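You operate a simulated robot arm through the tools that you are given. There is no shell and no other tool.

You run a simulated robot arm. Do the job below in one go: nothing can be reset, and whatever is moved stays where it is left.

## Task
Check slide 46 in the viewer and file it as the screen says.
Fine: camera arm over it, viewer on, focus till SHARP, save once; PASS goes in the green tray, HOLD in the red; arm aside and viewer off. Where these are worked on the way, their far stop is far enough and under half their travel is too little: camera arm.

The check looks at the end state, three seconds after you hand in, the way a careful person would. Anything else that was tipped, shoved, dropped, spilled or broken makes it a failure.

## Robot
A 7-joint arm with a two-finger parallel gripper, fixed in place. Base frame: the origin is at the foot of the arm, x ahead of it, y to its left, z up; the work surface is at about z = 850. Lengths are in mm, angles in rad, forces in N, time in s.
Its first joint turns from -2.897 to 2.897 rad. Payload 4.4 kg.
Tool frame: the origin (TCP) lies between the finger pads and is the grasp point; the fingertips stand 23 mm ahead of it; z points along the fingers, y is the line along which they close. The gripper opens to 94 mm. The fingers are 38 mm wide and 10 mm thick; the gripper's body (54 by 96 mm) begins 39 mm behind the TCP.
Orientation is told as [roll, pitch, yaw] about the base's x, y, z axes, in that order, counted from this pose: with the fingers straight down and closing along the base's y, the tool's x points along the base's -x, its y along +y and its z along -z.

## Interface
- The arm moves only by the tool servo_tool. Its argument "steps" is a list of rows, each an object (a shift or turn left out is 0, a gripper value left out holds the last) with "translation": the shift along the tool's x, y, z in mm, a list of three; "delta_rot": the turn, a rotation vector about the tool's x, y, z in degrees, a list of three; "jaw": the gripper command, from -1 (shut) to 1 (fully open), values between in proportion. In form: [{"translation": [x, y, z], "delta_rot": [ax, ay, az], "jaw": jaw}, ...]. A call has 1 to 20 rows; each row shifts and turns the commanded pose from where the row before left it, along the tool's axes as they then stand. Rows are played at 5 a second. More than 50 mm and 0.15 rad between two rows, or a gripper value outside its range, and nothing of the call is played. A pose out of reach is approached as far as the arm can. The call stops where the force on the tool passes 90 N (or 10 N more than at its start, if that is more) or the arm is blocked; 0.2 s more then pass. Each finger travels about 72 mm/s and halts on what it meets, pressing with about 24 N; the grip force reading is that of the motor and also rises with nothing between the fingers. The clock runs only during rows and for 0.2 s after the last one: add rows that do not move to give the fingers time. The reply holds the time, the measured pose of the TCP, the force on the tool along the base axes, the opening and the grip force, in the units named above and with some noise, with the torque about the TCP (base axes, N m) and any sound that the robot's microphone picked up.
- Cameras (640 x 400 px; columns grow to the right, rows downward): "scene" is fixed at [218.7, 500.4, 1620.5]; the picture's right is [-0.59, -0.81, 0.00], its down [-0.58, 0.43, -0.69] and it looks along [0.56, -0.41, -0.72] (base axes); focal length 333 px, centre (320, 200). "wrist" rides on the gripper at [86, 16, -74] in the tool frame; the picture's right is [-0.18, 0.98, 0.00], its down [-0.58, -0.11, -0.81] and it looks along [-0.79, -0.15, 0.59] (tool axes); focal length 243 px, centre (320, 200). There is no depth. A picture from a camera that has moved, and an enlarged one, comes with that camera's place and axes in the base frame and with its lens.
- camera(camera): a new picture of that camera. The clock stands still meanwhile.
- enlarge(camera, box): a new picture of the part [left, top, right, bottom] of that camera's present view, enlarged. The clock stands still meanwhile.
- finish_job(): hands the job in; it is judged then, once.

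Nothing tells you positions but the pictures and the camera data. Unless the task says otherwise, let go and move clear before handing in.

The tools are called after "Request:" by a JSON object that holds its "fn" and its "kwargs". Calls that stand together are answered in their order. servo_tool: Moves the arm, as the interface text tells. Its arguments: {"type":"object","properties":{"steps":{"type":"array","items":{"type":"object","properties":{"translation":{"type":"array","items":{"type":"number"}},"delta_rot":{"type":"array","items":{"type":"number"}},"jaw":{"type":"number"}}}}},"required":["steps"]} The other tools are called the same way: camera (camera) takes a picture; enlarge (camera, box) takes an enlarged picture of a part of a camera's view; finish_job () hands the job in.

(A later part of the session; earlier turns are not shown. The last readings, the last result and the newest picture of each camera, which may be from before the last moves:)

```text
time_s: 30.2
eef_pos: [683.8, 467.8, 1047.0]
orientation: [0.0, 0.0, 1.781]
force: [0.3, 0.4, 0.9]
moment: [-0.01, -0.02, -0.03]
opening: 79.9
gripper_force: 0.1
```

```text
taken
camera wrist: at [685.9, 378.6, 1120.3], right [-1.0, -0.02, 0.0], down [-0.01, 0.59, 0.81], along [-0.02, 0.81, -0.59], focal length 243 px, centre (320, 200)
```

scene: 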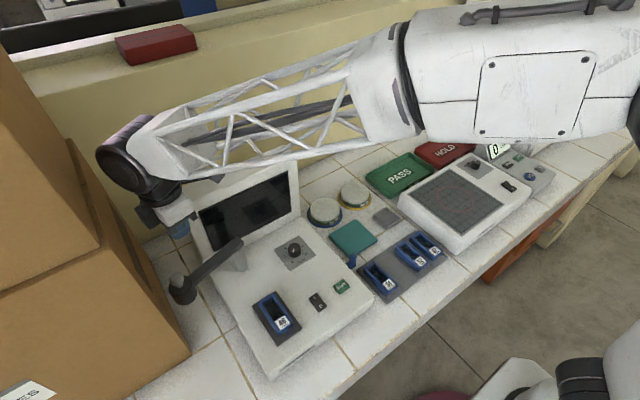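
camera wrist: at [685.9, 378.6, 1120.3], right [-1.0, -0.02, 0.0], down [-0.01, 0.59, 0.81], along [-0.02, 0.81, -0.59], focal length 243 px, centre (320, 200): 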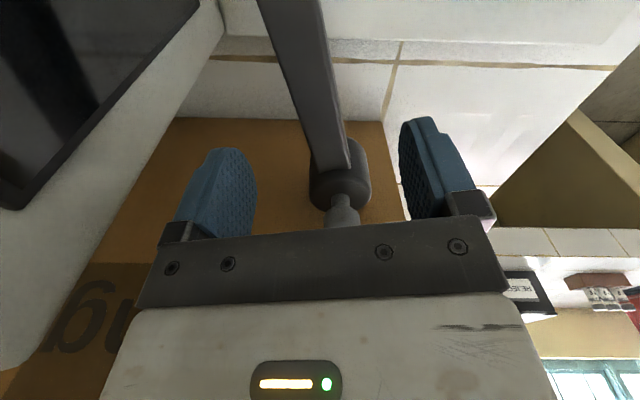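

Request:
{"fn": "servo_tool", "kwargs": {"steps": [{"translation": [0, 0, 18]}, {"translation": [0, 0, 18]}, {"translation": [0, 0, 14]}, {}]}}

Request:
{"fn": "camera", "kwargs": {"camera": "wrist"}}

Request:
{"fn": "enlarge", "kwargs": {"camera": "scene", "box": [150, 150, 300, 320]}}

```text
time_s: 31.2
eef_pos: [684.0, 465.9, 995.6]
orientation: [-0.001, 0.0, 1.781]
force: [-0.3, -0.2, 0.3]
moment: [0.0, 0.02, 0.01]
opening: 79.8
gripper_force: 0.1
```

```text
taken
camera wrist: at [685.4, 378.7, 1070.3], right [-1.0, -0.02, 0.0], down [-0.01, 0.59, 0.81], along [-0.02, 0.81, -0.59], focal length 243 px, centre (320, 200)
```

wrist: 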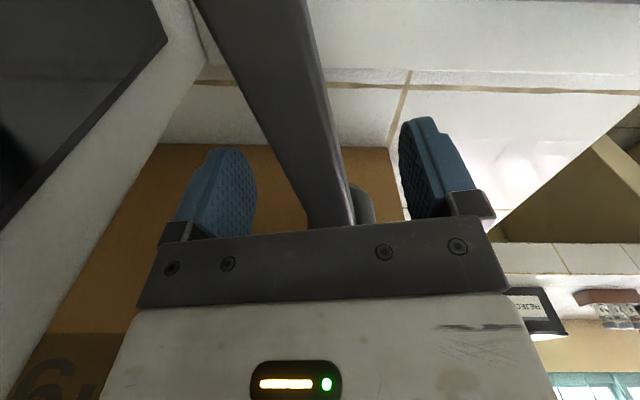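

```text
2.35 times, centred on (225, 235) of scene
camera zoom: at [218.7, 500.4, 1620.5], right [-0.59, -0.81, 0.0], down [-0.58, 0.43, -0.69], along [0.56, -0.41, -0.72], focal length 784 px, centre (544, 118)
```

zoom: 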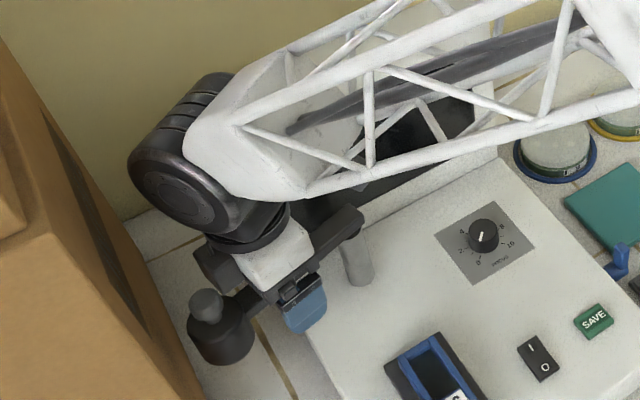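

The fingers straddle the bar with no contact. I'll narrow the opening and swing along the pivot's arc, turning the hand with the bar; first half, then check.

Request:
{"fn": "servo_tool", "kwargs": {"steps": [{"jaw": 0.1}, {}, {"translation": [0.6, 10.3, 0], "delta_rot": [0, 0, -7]}, {"translation": [0.6, 10.3, 0], "delta_rot": [0, 0, -7]}, {"translation": [0.6, 10.3, 0], "delta_rot": [0, 0, -7]}, {"translation": [0.6, 10.3, 0], "delta_rot": [0, 0, -7]}, {}]}}

Request:
{"fn": "enlarge", "kwargs": {"camera": "scene", "box": [150, 150, 300, 320]}}

Request:
{"fn": "camera", "kwargs": {"camera": "wrist"}}

```text
time_s: 32.8
eef_pos: [647.1, 448.4, 995.9]
orientation: [0.001, 0.0, 2.271]
force: [0.1, -0.4, -0.5]
moment: [0.01, -0.02, 0.01]
opening: 51.9
gripper_force: 0.2
```

```text
2.35 times, centred on (225, 235) of scene
camera zoom: at [218.7, 500.4, 1620.5], right [-0.59, -0.81, 0.0], down [-0.58, 0.43, -0.69], along [0.56, -0.41, -0.72], focal length 784 px, centre (544, 118)
```

zoom: 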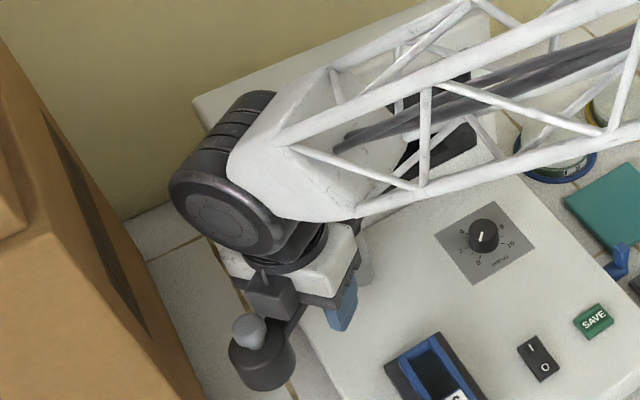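

```text
taken
camera wrist: at [689.7, 372.6, 1070.1], right [-0.87, -0.49, 0.0], down [-0.29, 0.52, 0.81], along [-0.4, 0.7, -0.59], focal length 243 px, centre (320, 200)
```

wrist: 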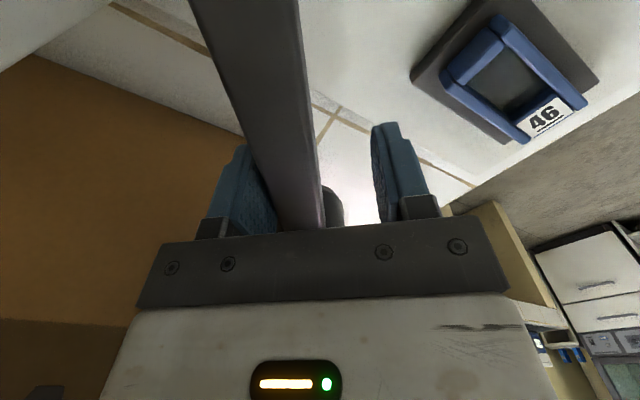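

The bar is following smoothly with little force. Continuing the swing toward the slide.

Request:
{"fn": "servo_tool", "kwargs": {"steps": [{"translation": [0.6, 10.3, 0], "delta_rot": [0, 0, -7]}, {"translation": [0.6, 10.3, 0], "delta_rot": [0, 0, -7]}, {"translation": [0.6, 10.3, 0], "delta_rot": [0, 0, -7]}, {"translation": [0.6, 10.3, 0], "delta_rot": [0, 0, -7]}, {"translation": [0.6, 10.3, 0], "delta_rot": [0, 0, -7]}, {}]}}

Request:
{"fn": "enlarge", "kwargs": {"camera": "scene", "box": [180, 180, 360, 380]}}

Request:
{"fn": "camera", "kwargs": {"camera": "wrist"}}

```text
time_s: 34.2
eef_pos: [619.2, 405.5, 995.5]
orientation: [-0.002, -0.002, 2.881]
force: [-0.8, 0.2, 0.3]
moment: [0.02, 0.02, -0.01]
opening: 51.7
gripper_force: 0.1
```

```text
2.00 times, centred on (270, 280) of scene
camera zoom: at [218.7, 500.4, 1620.5], right [-0.59, -0.81, 0.0], down [-0.58, 0.43, -0.69], along [0.56, -0.41, -0.72], focal length 666 px, centre (420, 40)
```

zoom: 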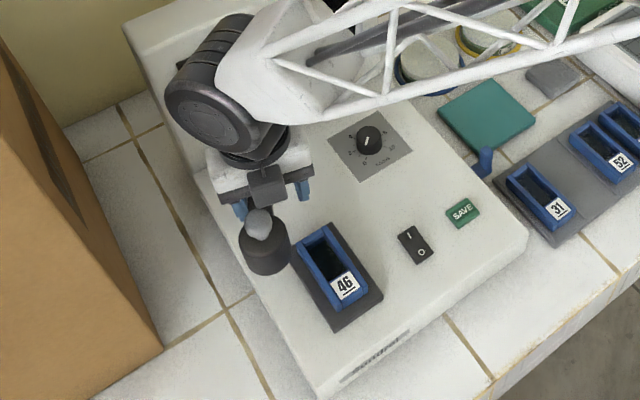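

```text
taken
camera wrist: at [698.6, 367.6, 1070.1], right [-0.43, -0.9, 0.0], down [-0.53, 0.26, 0.81], along [-0.73, 0.35, -0.59], focal length 243 px, centre (320, 200)
```

wrist: 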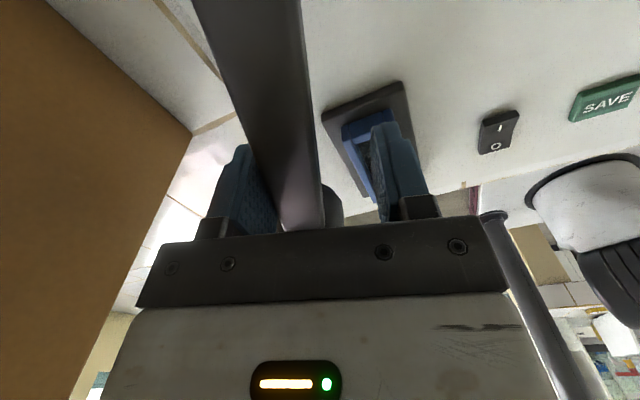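

Request:
{"fn": "servo_tool", "kwargs": {"steps": [{"translation": [0.4, 7.4, 0], "delta_rot": [0, 0, -5]}, {"translation": [0.4, 7.4, 0], "delta_rot": [0, 0, -5]}, {"translation": [0.4, 7.4, 0], "delta_rot": [0, 0, -5]}, {}]}}

Request:
{"fn": "enlarge", "kwargs": {"camera": "scene", "box": [180, 180, 360, 380]}}

```text
time_s: 35.2
eef_pos: [616.0, 382.8, 996.0]
orientation: [0.0, 0.001, -3.141]
force: [-1.5, -0.4, 0.7]
moment: [-0.02, -0.01, 0.04]
opening: 51.6
gripper_force: 0.1
```

```text
2.00 times, centred on (270, 280) of scene
camera zoom: at [218.7, 500.4, 1620.5], right [-0.59, -0.81, 0.0], down [-0.58, 0.43, -0.69], along [0.56, -0.41, -0.72], focal length 666 px, centre (420, 40)
```

zoom: 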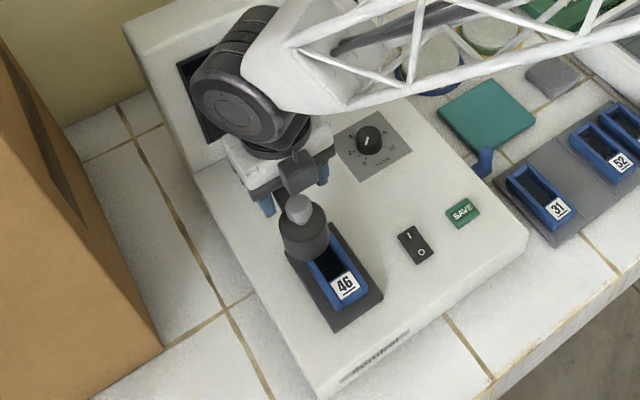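

Request:
{"fn": "servo_tool", "kwargs": {"steps": [{"translation": [0.2, 4.4, 0], "delta_rot": [0, 0, -3]}, {"translation": [0.2, 4.4, 0], "delta_rot": [0, 0, -3]}, {}]}}

Request:
{"fn": "enlarge", "kwargs": {"camera": "scene", "box": [180, 180, 360, 380]}}

Request:
{"fn": "camera", "kwargs": {"camera": "wrist"}}

```text
time_s: 36.0
eef_pos: [616.9, 374.6, 995.2]
orientation: [0.001, -0.001, -3.036]
force: [-0.2, 0.8, 0.0]
moment: [0.0, 0.05, 0.04]
opening: 51.6
gripper_force: 0.1
```

```text
2.00 times, centred on (270, 280) of scene
camera zoom: at [218.7, 500.4, 1620.5], right [-0.59, -0.81, 0.0], down [-0.58, 0.43, -0.69], along [0.56, -0.41, -0.72], focal length 666 px, centre (420, 40)
```

zoom: 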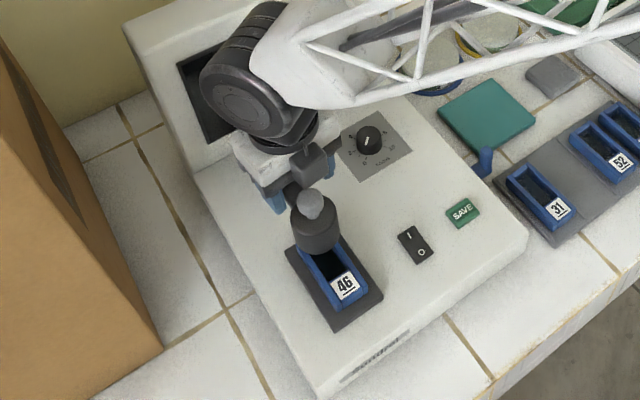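

```text
taken
camera wrist: at [704.7, 367.8, 1070.1], right [-0.08, -1.0, 0.0], down [-0.59, 0.05, 0.81], along [-0.8, 0.06, -0.59], focal length 243 px, centre (320, 200)
```

wrist: 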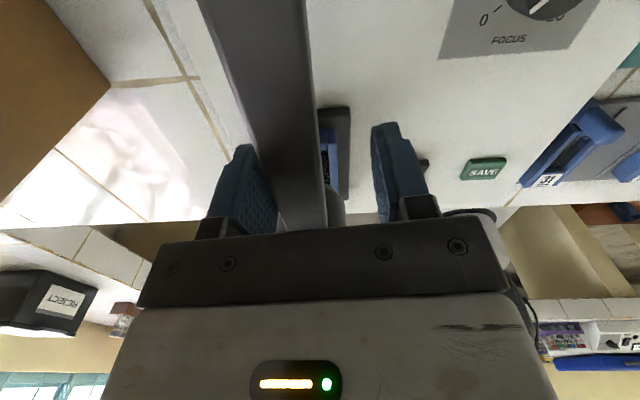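

Request:
{"fn": "servo_tool", "kwargs": {"steps": [{"translation": [0.1, 2.9, 0], "delta_rot": [0, 0, -2]}, {"translation": [0.1, 2.9, 0], "delta_rot": [0, 0, -2]}, {}]}}

Request:
{"fn": "enlarge", "kwargs": {"camera": "scene", "box": [180, 180, 360, 380]}}

```text
time_s: 36.8
eef_pos: [617.7, 369.5, 997.1]
orientation: [-0.002, 0.002, -2.968]
force: [11.0, 25.4, -3.0]
moment: [-0.04, -0.14, -0.91]
opening: 61.6
gripper_force: 10.9
```

```text
2.00 times, centred on (270, 280) of scene
camera zoom: at [218.7, 500.4, 1620.5], right [-0.59, -0.81, 0.0], down [-0.58, 0.43, -0.69], along [0.56, -0.41, -0.72], focal length 666 px, centre (420, 40)
```

zoom: 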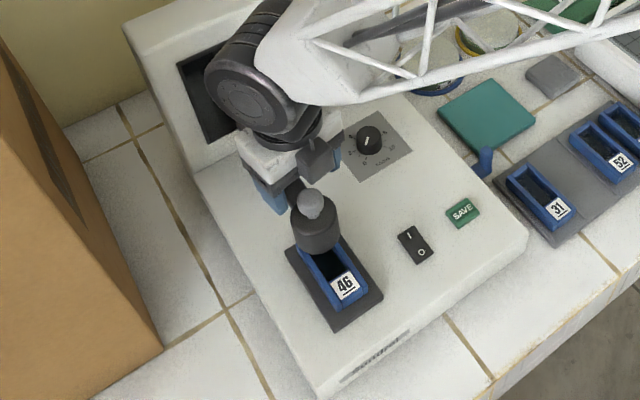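

The push force rose to 25 N and the head stopped moving: the arm is at its far stop over the slide. I'll back off a little and lift clear.

Request:
{"fn": "servo_tool", "kwargs": {"steps": [{"translation": [0, -3, 0], "delta_rot": [0, 0, 2]}, {"translation": [0, -4, 0], "delta_rot": [0, 0, 2], "jaw": 0.3}, {}]}}

Request:
{"fn": "camera", "kwargs": {"camera": "wrist"}}

```text
time_s: 37.6
eef_pos: [616.3, 376.5, 996.0]
orientation: [0.0, -0.001, -3.037]
force: [-0.2, 0.1, 0.2]
moment: [-0.01, 0.01, 0.02]
opening: 60.9
gripper_force: 0.0
```

```text
taken
camera wrist: at [704.6, 369.4, 1070.4], right [-0.08, -1.0, 0.0], down [-0.59, 0.05, 0.81], along [-0.8, 0.06, -0.59], focal length 243 px, centre (320, 200)
```

wrist: 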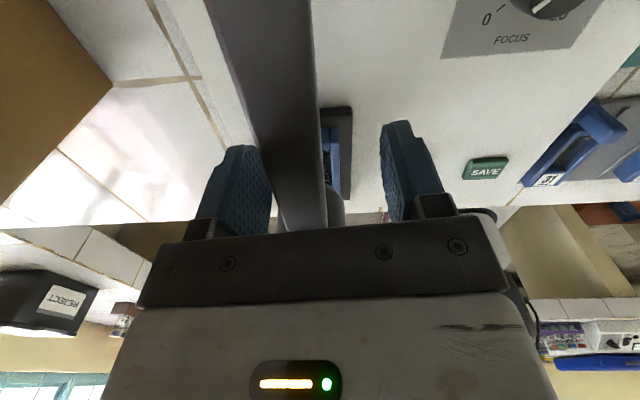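

The camera arm is over the slide and free of my fingers. Now I'll lift out, rotate back to a 90° yaw, and head to the rocker switch (I end near (526, 293)).

Request:
{"fn": "servo_tool", "kwargs": {"steps": [{"translation": [0, 0, -20]}, {"translation": [0, 0, -25]}, {"translation": [0, 0, -25]}, {"translation": [0, 0, -30]}, {"translation": [0, 0, -25], "delta_rot": [0, 0, 8]}, {"delta_rot": [0, 0, 8]}, {"delta_rot": [0, 0, 8]}, {"delta_rot": [0, 0, 8]}, {"delta_rot": [0, 0, 8]}, {"delta_rot": [0, 0, 8]}, {"delta_rot": [0, 0, 8]}, {"delta_rot": [0, 0, 8]}, {"delta_rot": [0, 0, 8]}, {"delta_rot": [0, 0, 8]}, {"delta_rot": [0, 0, 8]}, {"delta_rot": [0, 0, 8]}, {"jaw": -1}, {}]}}

Request:
{"fn": "enlarge", "kwargs": {"camera": "scene", "box": [180, 180, 360, 380]}}

Request:
{"fn": "camera", "kwargs": {"camera": "wrist"}}

```text
time_s: 41.4
eef_pos: [617.4, 376.9, 1122.1]
orientation: [0.0, 0.0, 1.572]
force: [-0.5, -0.6, -0.3]
moment: [-0.02, 0.03, 0.0]
opening: 0.0
gripper_force: 23.9
```

```text
2.00 times, centred on (270, 280) of scene
camera zoom: at [218.7, 500.4, 1620.5], right [-0.59, -0.81, 0.0], down [-0.58, 0.43, -0.69], along [0.56, -0.41, -0.72], focal length 666 px, centre (420, 40)
```

zoom: 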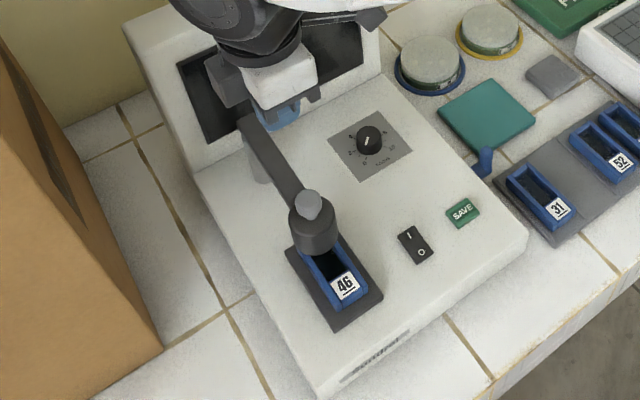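

```text
taken
camera wrist: at [600.7, 290.1, 1195.4], right [-0.98, 0.18, 0.0], down [0.11, 0.58, 0.81], along [0.15, 0.79, -0.59], focal length 243 px, centre (320, 200)
```

wrist: 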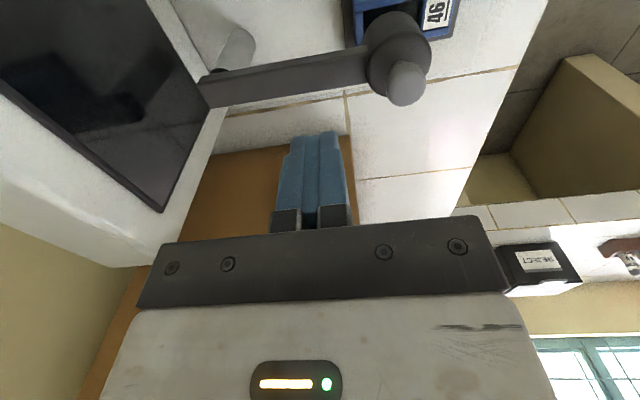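

Arm over slide confirmed. Moving high, then down above the switch's "I" end.

Request:
{"fn": "servo_tool", "kwargs": {"steps": [{"translation": [23, 22.3, 0]}, {"translation": [23, 22.3, 0]}, {"translation": [23, 22.3, 0]}, {"translation": [23, 22.4, 0]}, {"translation": [0, 0, 40]}, {"translation": [0, 0, 40]}, {"translation": [0, 0, 40]}, {"translation": [0, 0, 30]}, {}]}}

Request:
{"fn": "camera", "kwargs": {"camera": "wrist"}}

Request:
{"fn": "enlarge", "kwargs": {"camera": "scene", "box": [230, 220, 390, 340]}}

```text
time_s: 43.4
eef_pos: [528.2, 283.7, 970.7]
orientation: [0.0, 0.0, 1.57]
force: [0.8, -1.0, -0.7]
moment: [0.01, 0.0, -0.02]
opening: 0.1
gripper_force: 24.2
```

```text
taken
camera wrist: at [511.4, 197.8, 1045.0], right [-0.98, 0.18, 0.0], down [0.11, 0.58, 0.81], along [0.15, 0.79, -0.59], focal length 243 px, centre (320, 200)
```

wrist: 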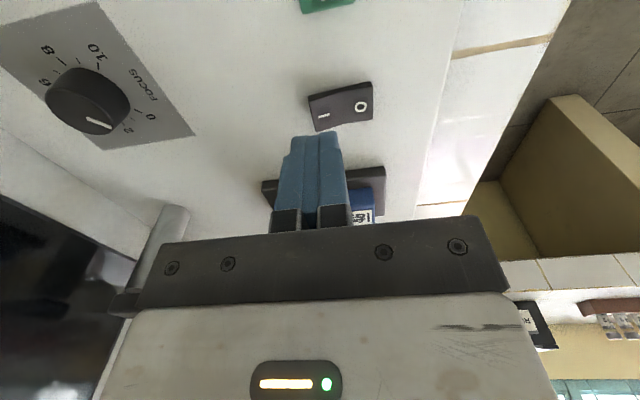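

```text
3.33 times, centred on (310, 280) of scene
camera zoom: at [218.7, 500.4, 1620.5], right [-0.59, -0.81, 0.0], down [-0.58, 0.43, -0.69], along [0.56, -0.41, -0.72], focal length 1110 px, centre (353, -67)
```

zoom: 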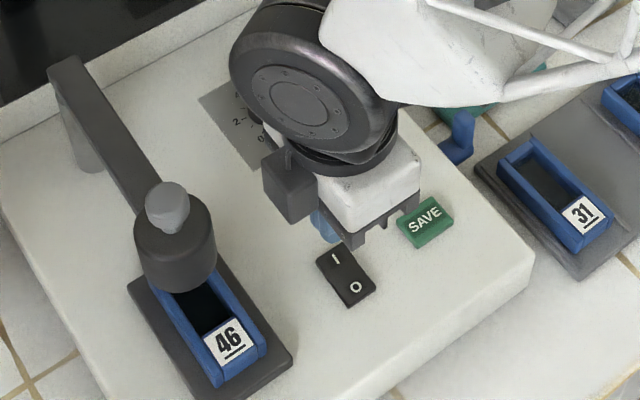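

The fingertips are lined up over the "I" end of the rocker (x ≈ 528). Descending to press it gently.

Request:
{"fn": "servo_tool", "kwargs": {"steps": [{"translation": [0, 0, 14]}, {"translation": [0, 0, 12]}, {}]}}

Request:
{"fn": "servo_tool", "kwargs": {"steps": [{"translation": [0, 0, 2]}, {"translation": [0, 0, 2]}, {}]}}

```text
time_s: 44.2
eef_pos: [527.8, 284.4, 944.7]
orientation: [0.0, -0.001, 1.571]
force: [-0.6, -0.2, 0.5]
moment: [0.02, 0.01, -0.02]
opening: 0.0
gripper_force: 23.8
```

```text
time_s: 45.0
eef_pos: [528.1, 284.8, 940.9]
orientation: [-0.002, 0.002, 1.571]
force: [0.1, 1.1, 0.2]
moment: [0.01, 0.0, 0.01]
opening: 0.1
gripper_force: 24.0
```

Request:
{"fn": "servo_tool", "kwargs": {"steps": [{"translation": [0, 0, 2]}, {"translation": [0, 0, 2]}, {}]}}

Request:
{"fn": "enlarge", "kwargs": {"camera": "scene", "box": [270, 250, 370, 330]}}

```text
time_s: 45.8
eef_pos: [528.1, 283.9, 937.5]
orientation: [0.0, 0.0, 1.57]
force: [0.4, -0.6, 0.2]
moment: [0.0, 0.0, 0.0]
opening: 0.1
gripper_force: 24.3
```

```text
5.00 times, centred on (320, 290) of scene
camera zoom: at [218.7, 500.4, 1620.5], right [-0.59, -0.81, 0.0], down [-0.58, 0.43, -0.69], along [0.56, -0.41, -0.72], focal length 1665 px, centre (320, -250)
```

zoom: 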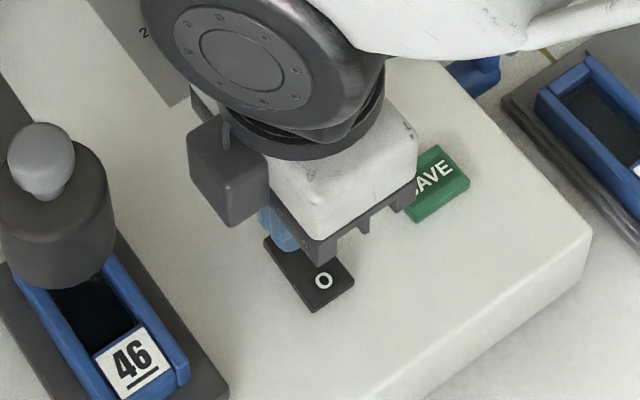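

Request:
{"fn": "servo_tool", "kwargs": {"steps": [{"translation": [0, 0, 1.5]}, {"translation": [0, 0, 1.5]}, {}]}}

Request:
{"fn": "servo_tool", "kwargs": {"steps": [{"translation": [0, 0, 1.5]}, {"translation": [0, 0, 1.5]}, {}]}}

```text
time_s: 46.6
eef_pos: [528.2, 283.7, 932.7]
orientation: [0.0, 0.0, 1.569]
force: [-1.0, 0.3, 0.2]
moment: [0.01, 0.02, -0.01]
opening: 0.0
gripper_force: 24.3
```

```text
time_s: 47.4
eef_pos: [528.6, 283.9, 931.0]
orientation: [0.001, -0.001, 1.572]
force: [-0.6, 0.0, 0.0]
moment: [0.01, 0.02, -0.04]
opening: 0.0
gripper_force: 24.0
```

Request:
{"fn": "servo_tool", "kwargs": {"steps": [{"translation": [0, 0, 1.2]}, {"translation": [0, 0, 1.2]}, {}]}}

Request:
{"fn": "camera", "kwargs": {"camera": "wrist"}}

```text
time_s: 48.2
eef_pos: [527.7, 284.0, 930.4]
orientation: [-0.002, 0.0, 1.57]
force: [-18.6, -10.4, 50.7]
moment: [0.04, 0.89, 0.2]
opening: 0.0
gripper_force: 24.1
```

```text
taken
camera wrist: at [511.4, 198.0, 1004.7], right [-0.98, 0.18, 0.0], down [0.11, 0.58, 0.81], along [0.15, 0.79, -0.59], focal length 243 px, centre (320, 200)
```

wrist: 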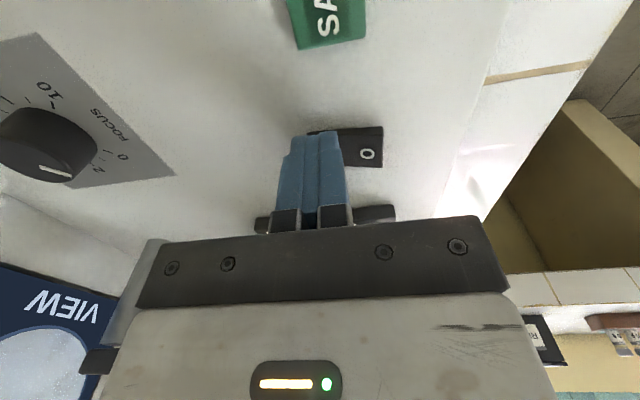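

The screen has lit up ("VIEW…"), so the viewer is on. I'll lift off and read the screen.

Request:
{"fn": "servo_tool", "kwargs": {"steps": [{"translation": [0, 0, -4]}, {"translation": [0, 0, -20]}, {"translation": [0, 0, -30]}, {"translation": [30, 0, -20]}, {"translation": [40, 0, -20]}, {"translation": [40, 0, -20]}, {}]}}

Request:
{"fn": "camera", "kwargs": {"camera": "wrist"}}

Request:
{"fn": "enlarge", "kwargs": {"camera": "scene", "box": [160, 140, 380, 330]}}

```text
time_s: 49.8
eef_pos: [528.4, 173.6, 1043.2]
orientation: [0.001, 0.0, 1.572]
force: [-0.3, 0.1, 0.7]
moment: [0.0, -0.02, -0.02]
opening: 0.0
gripper_force: 24.2
```

```text
taken
camera wrist: at [511.0, 87.6, 1116.6], right [-0.98, 0.18, 0.0], down [0.11, 0.58, 0.81], along [0.15, 0.79, -0.59], focal length 243 px, centre (320, 200)
```

wrist: 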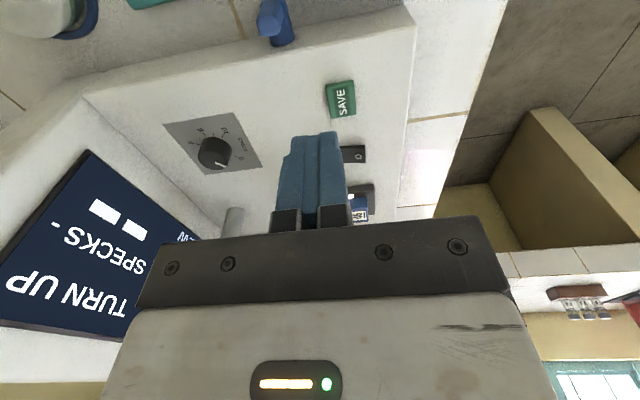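

```text
2.11 times, centred on (270, 235) of scene
camera zoom: at [218.7, 500.4, 1620.5], right [-0.59, -0.81, 0.0], down [-0.58, 0.43, -0.69], along [0.56, -0.41, -0.72], focal length 701 px, centre (425, 126)
```

zoom: 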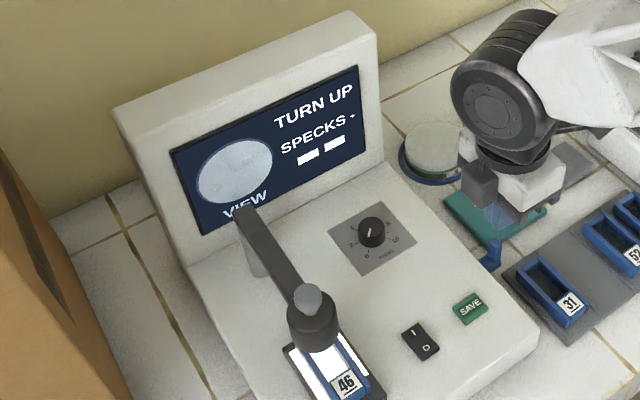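

The screen reads "TURN UP / SPECKS –" with a two-bar gauge, so the focus needs raising (clockwise). I'll take closer looks at the screen and the knob.

Request:
{"fn": "enlarge", "kwargs": {"camera": "scene", "box": [200, 155, 310, 225]}}

Request:
{"fn": "enlarge", "kwargs": {"camera": "scene", "box": [265, 215, 325, 275]}}

Request:
{"fn": "enlarge", "kwargs": {"camera": "wrist", "box": [150, 90, 280, 190]}}

```text
5.71 times, centred on (255, 190) of scene
camera zoom: at [218.7, 500.4, 1620.5], right [-0.59, -0.81, 0.0], down [-0.58, 0.43, -0.69], along [0.56, -0.41, -0.72], focal length 1903 px, centre (691, 257)
```

zoom: 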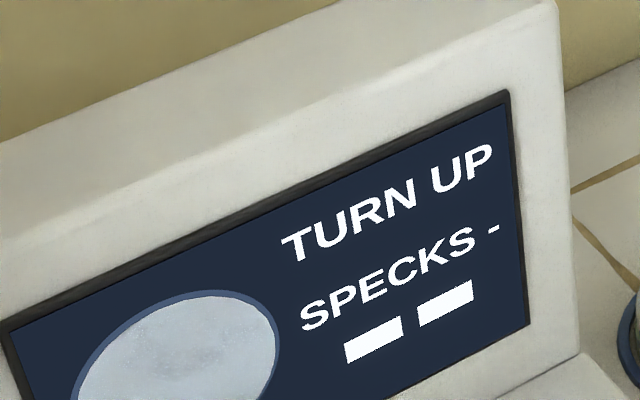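

```text
6.67 times, centred on (295, 245) of scene
camera zoom: at [218.7, 500.4, 1620.5], right [-0.59, -0.81, 0.0], down [-0.58, 0.43, -0.69], along [0.56, -0.41, -0.72], focal length 2220 px, centre (487, -100)
```

zoom: 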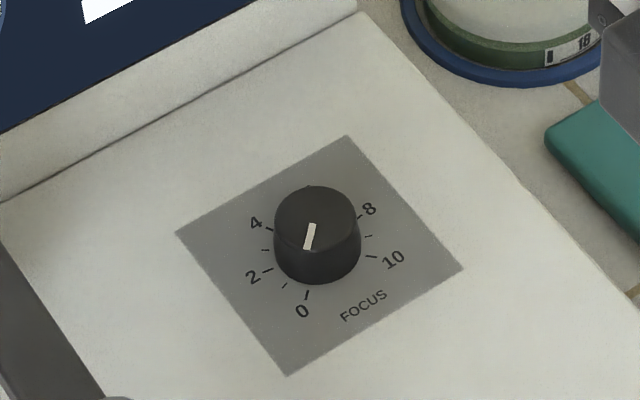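

```text
4.00 times, centred on (215, 140) of wrist
camera zoom: at [511.0, 87.6, 1116.6], right [-0.98, 0.18, 0.0], down [0.11, 0.58, 0.81], along [0.15, 0.79, -0.59], focal length 970 px, centre (740, 440)
```

zoom: 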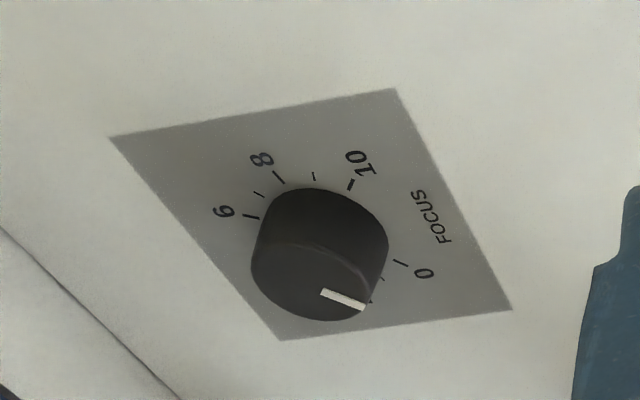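

I've located the knob: centre ≈ (663.7, 257), top z ≈ 922, pointer at 0, clockwise scale at about 27° per unit. I'll move above it with a yaw that leaves plenty of clockwise range.

Request:
{"fn": "servo_tool", "kwargs": {"steps": [{"translation": [-20.9, -33.9, 0], "jaw": 0.28}, {"translation": [-20.9, -33.9, 0]}, {"translation": [-20.9, -33.9, 0]}, {"translation": [-20.9, -33.7, 0]}, {"delta_rot": [0, 0, -8]}, {"delta_rot": [0, 0, -8]}, {"delta_rot": [0, 0, -8]}, {"delta_rot": [0, 0, -8]}, {"delta_rot": [0, 0, -8]}, {"translation": [0, 0, 25]}, {"translation": [0, 0, 25]}, {}]}}

Request:
{"fn": "camera", "kwargs": {"camera": "wrist"}}

Request:
{"fn": "camera", "kwargs": {"camera": "scene"}}

```text
time_s: 52.4
eef_pos: [663.1, 258.1, 992.7]
orientation: [-0.001, 0.001, 2.27]
force: [-0.1, 0.5, -0.1]
moment: [-0.02, -0.04, -0.01]
opening: 60.5
gripper_force: 0.2
```

```text
taken
camera wrist: at [705.9, 181.5, 1067.3], right [-0.87, -0.49, 0.0], down [-0.29, 0.52, 0.81], along [-0.4, 0.7, -0.59], focal length 243 px, centre (320, 200)
```

wrist: 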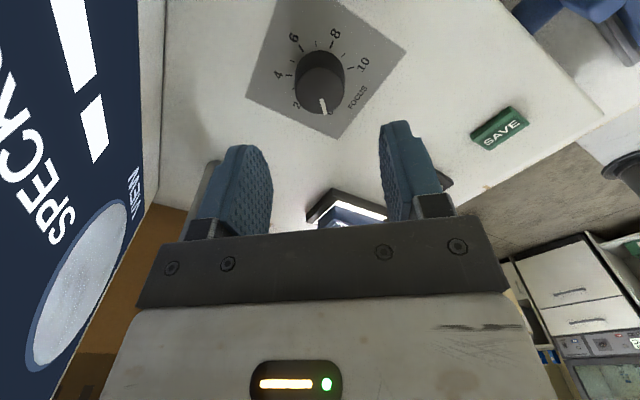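

```text
taken
```

scene: 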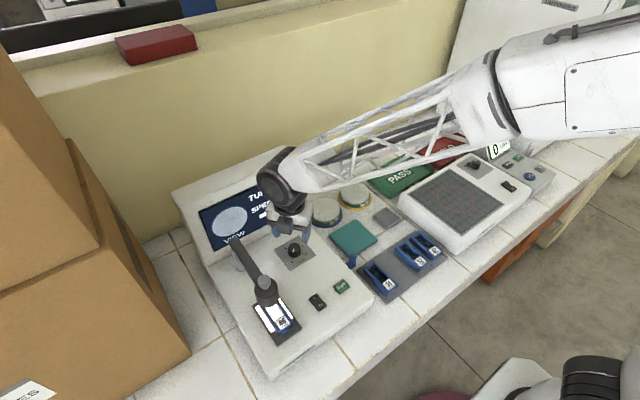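

Request:
{"fn": "enlarge", "kwargs": {"camera": "wrist", "box": [240, 20, 400, 140]}}

```text
3.33 times, centred on (320, 80) of wrist
camera zoom: at [705.9, 181.5, 1067.3], right [-0.87, -0.49, 0.0], down [-0.29, 0.52, 0.81], along [-0.4, 0.7, -0.59], focal length 809 px, centre (320, 600)
```

zoom: 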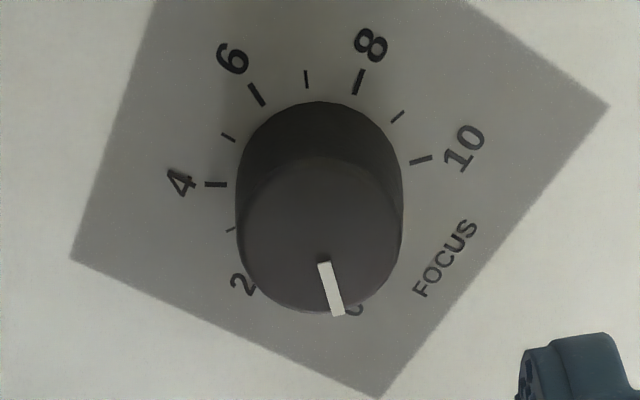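

Knob centre is a few mm toward the tool's +x; I'll correct that and descend around it, with fingertips staying above the panel.

Request:
{"fn": "servo_tool", "kwargs": {"steps": [{"translation": [3.4, 0.6, 15]}, {"translation": [0, 0, 20]}, {}]}}

Request:
{"fn": "enlarge", "kwargs": {"camera": "wrist", "box": [220, 40, 420, 190]}}

```text
time_s: 53.2
eef_pos: [664.3, 254.6, 957.9]
orientation: [0.001, 0.0, 2.268]
force: [0.8, -0.1, 0.1]
moment: [0.01, 0.0, 0.0]
opening: 60.0
gripper_force: 0.1
```

```text
2.67 times, centred on (320, 115) of wrist
camera zoom: at [708.0, 178.3, 1032.2], right [-0.87, -0.49, 0.0], down [-0.29, 0.52, 0.81], along [-0.4, 0.7, -0.59], focal length 647 px, centre (320, 427)
```

zoom: 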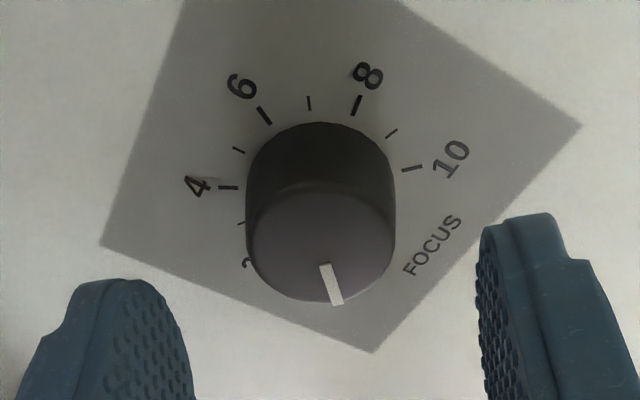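

Request:
{"fn": "servo_tool", "kwargs": {"steps": [{"translation": [0, 0.3, 12]}, {"translation": [0, 0, 10]}, {"translation": [0, 0, 4]}, {}]}}

Request:
{"fn": "enlarge", "kwargs": {"camera": "wrist", "box": [200, 60, 440, 220]}}

```text
time_s: 54.2
eef_pos: [666.1, 255.8, 931.5]
orientation: [0.001, 0.0, 2.268]
force: [0.8, 0.0, -0.5]
moment: [-0.01, -0.02, -0.03]
opening: 60.2
gripper_force: 0.1
```

```text
2.50 times, centred on (320, 140) of wrist
camera zoom: at [708.1, 178.5, 1005.8], right [-0.87, -0.49, 0.0], down [-0.29, 0.52, 0.81], along [-0.4, 0.7, -0.59], focal length 606 px, centre (320, 350)
```

zoom: 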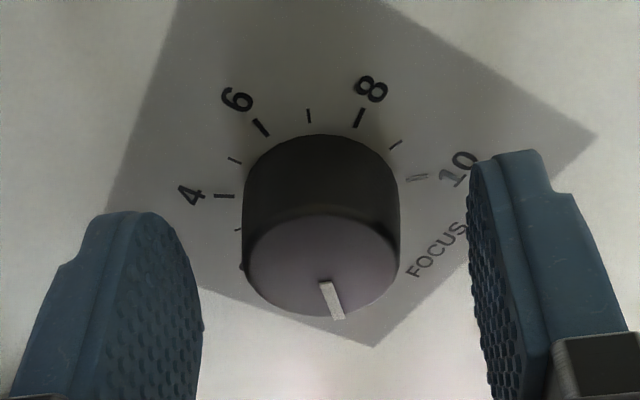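

Fingers flank the knob. Closing gently on it.

Request:
{"fn": "servo_tool", "kwargs": {"steps": [{"jaw": 0.0}, {"jaw": -0.2}, {"jaw": -0.4}, {}, {}]}}

Request:
{"fn": "enlarge", "kwargs": {"camera": "scene", "box": [200, 155, 310, 225]}}

```text
time_s: 55.4
eef_pos: [665.1, 254.4, 931.0]
orientation: [-0.001, 0.0, 2.268]
force: [-5.6, -3.5, 2.0]
moment: [-0.14, 0.15, -0.01]
opening: 32.6
gripper_force: 45.1
```

```text
5.71 times, centred on (255, 190) of scene
camera zoom: at [218.7, 500.4, 1620.5], right [-0.59, -0.81, 0.0], down [-0.58, 0.43, -0.69], along [0.56, -0.41, -0.72], focal length 1903 px, centre (691, 257)
```

zoom: 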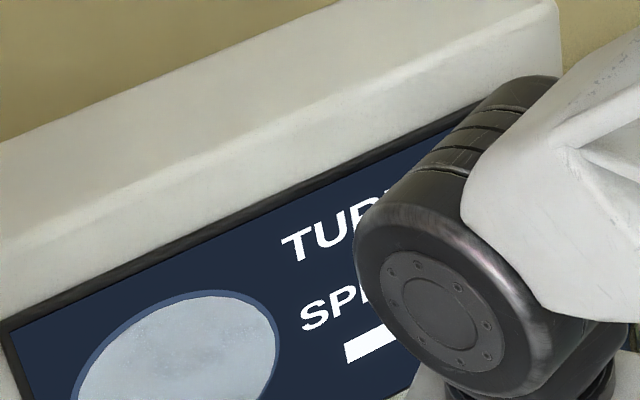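

Knob held. Turning clockwise about one unit and checking the screen.

Request:
{"fn": "servo_tool", "kwargs": {"steps": [{"delta_rot": [0, 0, 8.5]}, {"delta_rot": [0, 0, 8.5]}, {"delta_rot": [0, 0, 8.5]}, {}]}}

Request:
{"fn": "enlarge", "kwargs": {"camera": "scene", "box": [200, 155, 310, 225]}}

Request:
{"fn": "camera", "kwargs": {"camera": "wrist"}}

```text
time_s: 56.4
eef_pos: [665.0, 254.9, 931.6]
orientation: [0.0, 0.0, 1.823]
force: [-7.9, 5.5, -0.5]
moment: [0.19, 0.2, -0.01]
opening: 32.5
gripper_force: 44.7
```

```text
5.71 times, centred on (255, 190) of scene
camera zoom: at [218.7, 500.4, 1620.5], right [-0.59, -0.81, 0.0], down [-0.58, 0.43, -0.69], along [0.56, -0.41, -0.72], focal length 1903 px, centre (691, 257)
```

zoom: 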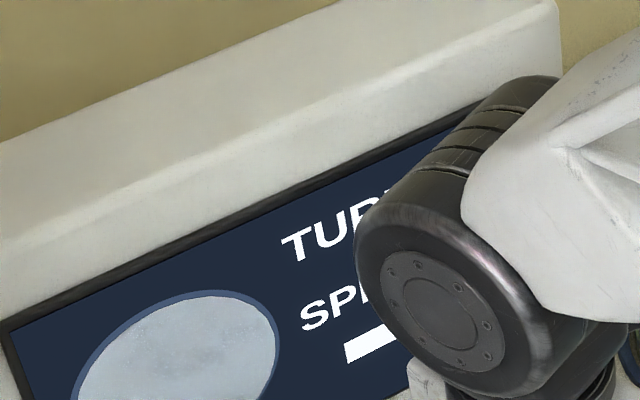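

```text
taken
camera wrist: at [670.6, 167.2, 1005.9], right [-1.0, -0.07, 0.0], down [-0.04, 0.59, 0.81], along [-0.05, 0.8, -0.59], focal length 243 px, centre (320, 200)
```

wrist: 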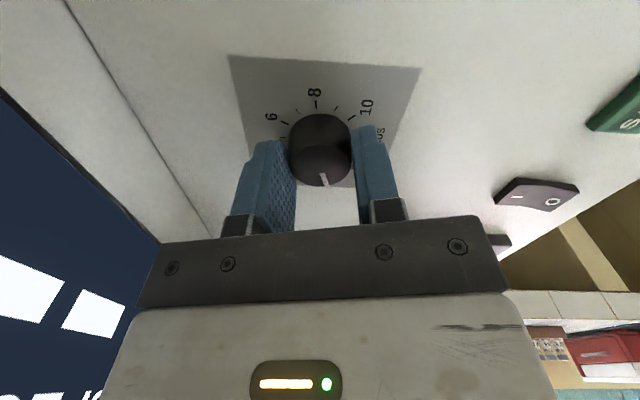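

Request:
{"fn": "servo_tool", "kwargs": {"steps": [{"translation": [-0.7, 0.6, 0]}, {"delta_rot": [0, 0, 8.5]}, {"delta_rot": [0, 0, 8.5]}, {"delta_rot": [0, 0, 8.5]}, {}]}}

Request:
{"fn": "enlarge", "kwargs": {"camera": "scene", "box": [200, 155, 310, 225]}}

Request:
{"fn": "camera", "kwargs": {"camera": "wrist"}}

```text
time_s: 57.6
eef_pos: [665.7, 254.7, 932.5]
orientation: [0.0, 0.0, 1.376]
force: [29.8, -2.1, -13.7]
moment: [-0.03, -0.69, -0.02]
opening: 32.5
gripper_force: 45.1
```

```text
5.71 times, centred on (255, 190) of scene
camera zoom: at [218.7, 500.4, 1620.5], right [-0.59, -0.81, 0.0], down [-0.58, 0.43, -0.69], along [0.56, -0.41, -0.72], focal length 1903 px, centre (691, 257)
```

zoom: 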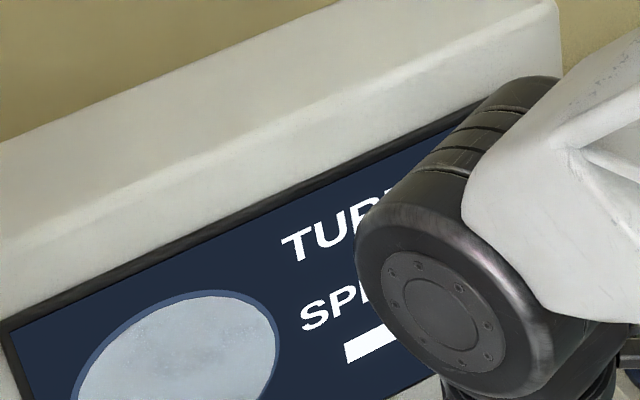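

```text
taken
camera wrist: at [631.9, 173.2, 1005.9], right [-0.93, 0.37, 0.0], down [0.22, 0.55, 0.81], along [0.3, 0.75, -0.59], focal length 243 px, centre (320, 200)
```

wrist: 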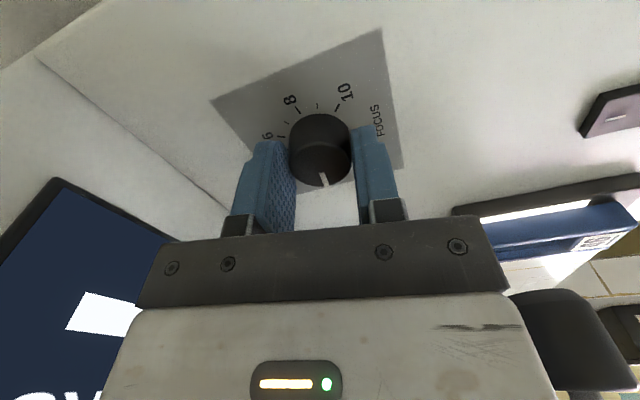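

Request:
{"fn": "servo_tool", "kwargs": {"steps": [{"translation": [0, -0.5, 0]}, {}]}}

Request:
{"fn": "servo_tool", "kwargs": {"steps": [{"delta_rot": [0, 0, 8.5]}, {"delta_rot": [0, 0, 8.5]}, {}]}}

Request:
{"fn": "enlarge", "kwargs": {"camera": "scene", "box": [200, 155, 310, 225]}}

```text
time_s: 58.2
eef_pos: [665.6, 254.7, 931.6]
orientation: [0.0, 0.002, 1.379]
force: [24.6, -4.7, -10.4]
moment: [-0.07, -0.61, 0.0]
opening: 32.6
gripper_force: 45.2
```

```text
time_s: 59.0
eef_pos: [664.4, 255.0, 931.3]
orientation: [0.001, -0.001, 1.081]
force: [11.7, -9.7, 5.6]
moment: [-0.28, -0.18, -0.04]
opening: 32.5
gripper_force: 44.9
```

```text
5.71 times, centred on (255, 190) of scene
camera zoom: at [218.7, 500.4, 1620.5], right [-0.59, -0.81, 0.0], down [-0.58, 0.43, -0.69], along [0.56, -0.41, -0.72], focal length 1903 px, centre (691, 257)
```

zoom: 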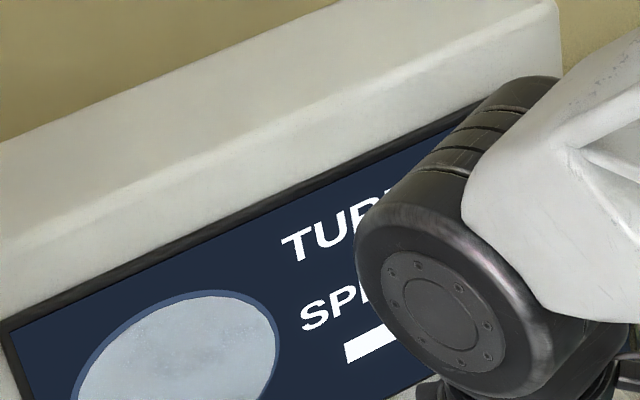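

Request:
{"fn": "servo_tool", "kwargs": {"steps": [{"delta_rot": [0, 0, 8.5]}, {"delta_rot": [0, 0, 8.5]}, {}]}}

Request:
{"fn": "enlarge", "kwargs": {"camera": "scene", "box": [200, 155, 310, 225]}}

Request:
{"fn": "camera", "kwargs": {"camera": "wrist"}}

```text
time_s: 59.8
eef_pos: [665.0, 255.5, 932.4]
orientation: [0.0, -0.001, 0.783]
force: [13.4, -11.7, 6.3]
moment: [-0.31, -0.26, -0.02]
opening: 32.5
gripper_force: 45.2
```

```text
5.71 times, centred on (255, 190) of scene
camera zoom: at [218.7, 500.4, 1620.5], right [-0.59, -0.81, 0.0], down [-0.58, 0.43, -0.69], along [0.56, -0.41, -0.72], focal length 1903 px, centre (691, 257)
```

zoom: 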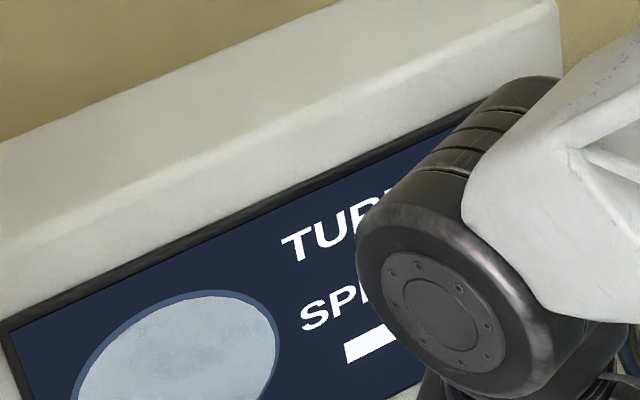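

```text
taken
camera wrist: at [591.7, 205.4, 1005.9], right [-0.56, 0.83, 0.0], down [0.49, 0.33, 0.81], along [0.67, 0.45, -0.59], focal length 243 px, centre (320, 200)
```

wrist: 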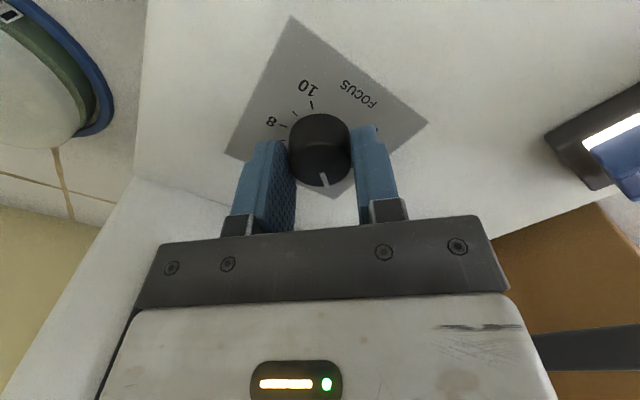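

Request:
{"fn": "servo_tool", "kwargs": {"steps": [{"delta_rot": [0, 0, 8.5]}, {}]}}

Request:
{"fn": "enlarge", "kwargs": {"camera": "scene", "box": [195, 165, 305, 245]}}

Request:
{"fn": "servo_tool", "kwargs": {"steps": [{"delta_rot": [0, 0, 8.5]}, {}]}}

Request:
{"fn": "enlarge", "kwargs": {"camera": "scene", "box": [195, 165, 305, 245]}}

```text
time_s: 60.4
eef_pos: [664.2, 256.1, 931.9]
orientation: [0.0, -0.001, 0.637]
force: [16.1, -8.4, 1.7]
moment: [-0.17, -0.52, -0.01]
opening: 32.4
gripper_force: 45.0
```

```text
5.00 times, centred on (250, 205) of scene
camera zoom: at [218.7, 500.4, 1620.5], right [-0.59, -0.81, 0.0], down [-0.58, 0.43, -0.69], along [0.56, -0.41, -0.72], focal length 1665 px, centre (670, 175)
```

zoom: 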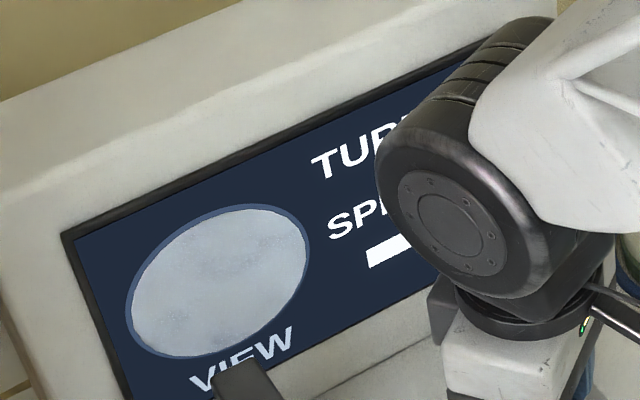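

```text
time_s: 61.0
eef_pos: [665.2, 256.1, 931.7]
orientation: [0.0, 0.0, 0.488]
force: [17.6, -7.3, -0.1]
moment: [-0.2, -0.42, -0.01]
opening: 32.5
gripper_force: 45.0
```

```text
5.00 times, centred on (250, 205) of scene
camera zoom: at [218.7, 500.4, 1620.5], right [-0.59, -0.81, 0.0], down [-0.58, 0.43, -0.69], along [0.56, -0.41, -0.72], focal length 1665 px, centre (670, 175)
```

zoom: 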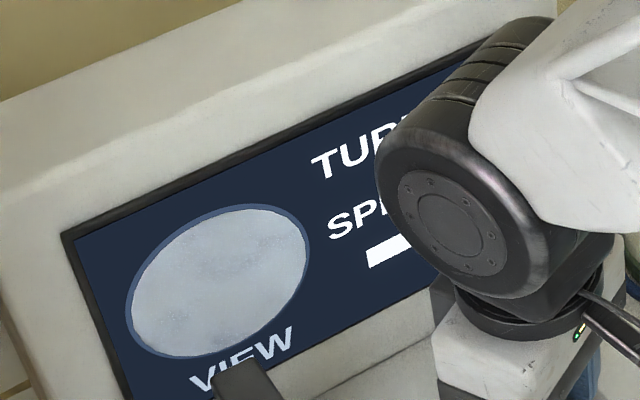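

Request:
{"fn": "servo_tool", "kwargs": {"steps": [{"translation": [-0.3, -0.3, 0]}, {"delta_rot": [0, 0, 8.5]}, {}]}}

Request:
{"fn": "enlarge", "kwargs": {"camera": "scene", "box": [195, 165, 305, 245]}}

Request:
{"fn": "servo_tool", "kwargs": {"steps": [{"delta_rot": [0, 0, 8.5]}, {}]}}

Request:
{"fn": "enlarge", "kwargs": {"camera": "scene", "box": [195, 165, 305, 245]}}

```text
time_s: 61.8
eef_pos: [665.3, 254.9, 931.5]
orientation: [-0.001, 0.0, 0.34]
force: [0.1, -2.1, 4.7]
moment: [-0.08, -0.01, 0.02]
opening: 32.7
gripper_force: 45.4
```

```text
5.00 times, centred on (250, 205) of scene
camera zoom: at [218.7, 500.4, 1620.5], right [-0.59, -0.81, 0.0], down [-0.58, 0.43, -0.69], along [0.56, -0.41, -0.72], focal length 1665 px, centre (670, 175)
```

zoom: 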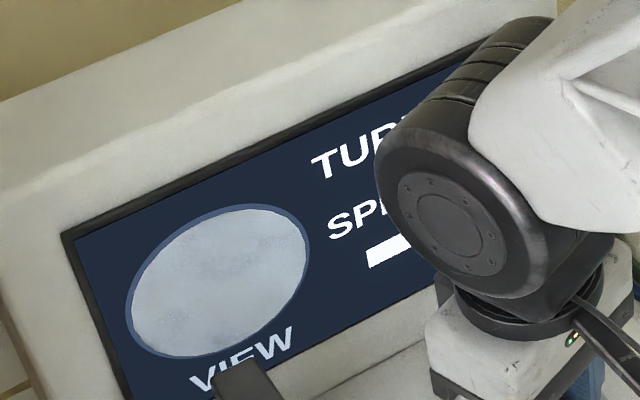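

```text
time_s: 62.4
eef_pos: [664.1, 254.8, 932.0]
orientation: [-0.001, 0.002, 0.193]
force: [-5.3, 2.5, 5.2]
moment: [0.04, 0.34, 0.0]
opening: 32.4
gripper_force: 45.1
```

```text
5.00 times, centred on (250, 205) of scene
camera zoom: at [218.7, 500.4, 1620.5], right [-0.59, -0.81, 0.0], down [-0.58, 0.43, -0.69], along [0.56, -0.41, -0.72], focal length 1665 px, centre (670, 175)
```

zoom: 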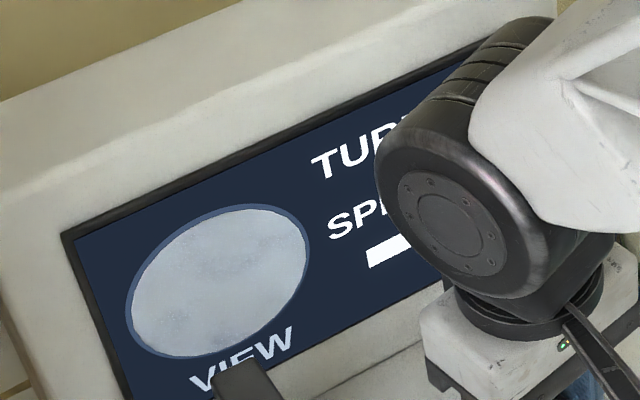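

Request:
{"fn": "servo_tool", "kwargs": {"steps": [{"delta_rot": [0, 0, 8.5]}, {}]}}

Request:
{"fn": "enlarge", "kwargs": {"camera": "scene", "box": [195, 165, 305, 245]}}

Request:
{"fn": "servo_tool", "kwargs": {"steps": [{"delta_rot": [0, 0, 8.5]}, {}]}}

Request:
{"fn": "enlarge", "kwargs": {"camera": "scene", "box": [195, 165, 305, 245]}}

```text
time_s: 63.0
eef_pos: [664.7, 254.5, 931.9]
orientation: [-0.001, -0.001, 0.044]
force: [-17.1, 2.0, 5.5]
moment: [0.06, 0.33, -0.02]
opening: 32.5
gripper_force: 44.9
```

```text
5.00 times, centred on (250, 205) of scene
camera zoom: at [218.7, 500.4, 1620.5], right [-0.59, -0.81, 0.0], down [-0.58, 0.43, -0.69], along [0.56, -0.41, -0.72], focal length 1665 px, centre (670, 175)
```

zoom: 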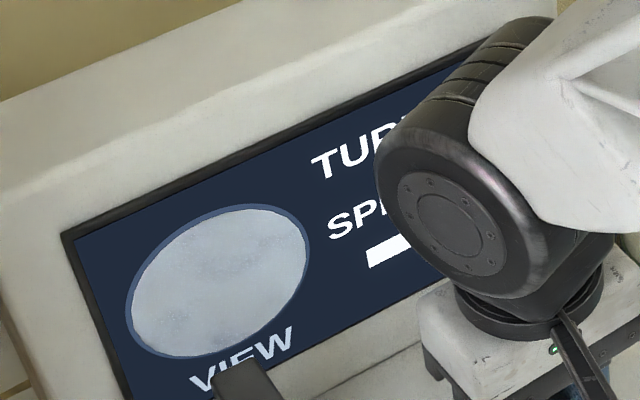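

```text
time_s: 63.6
eef_pos: [665.4, 255.1, 933.0]
orientation: [0.001, 0.001, -0.105]
force: [-24.0, 2.8, 6.5]
moment: [0.06, 0.62, 0.0]
opening: 32.6
gripper_force: 45.1
```

```text
5.00 times, centred on (250, 205) of scene
camera zoom: at [218.7, 500.4, 1620.5], right [-0.59, -0.81, 0.0], down [-0.58, 0.43, -0.69], along [0.56, -0.41, -0.72], focal length 1665 px, centre (670, 175)
```

zoom: 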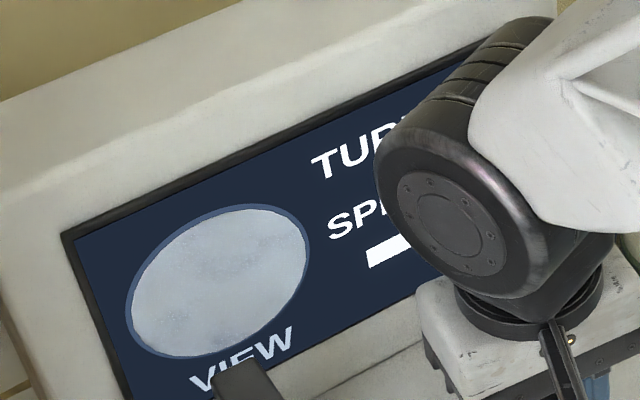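

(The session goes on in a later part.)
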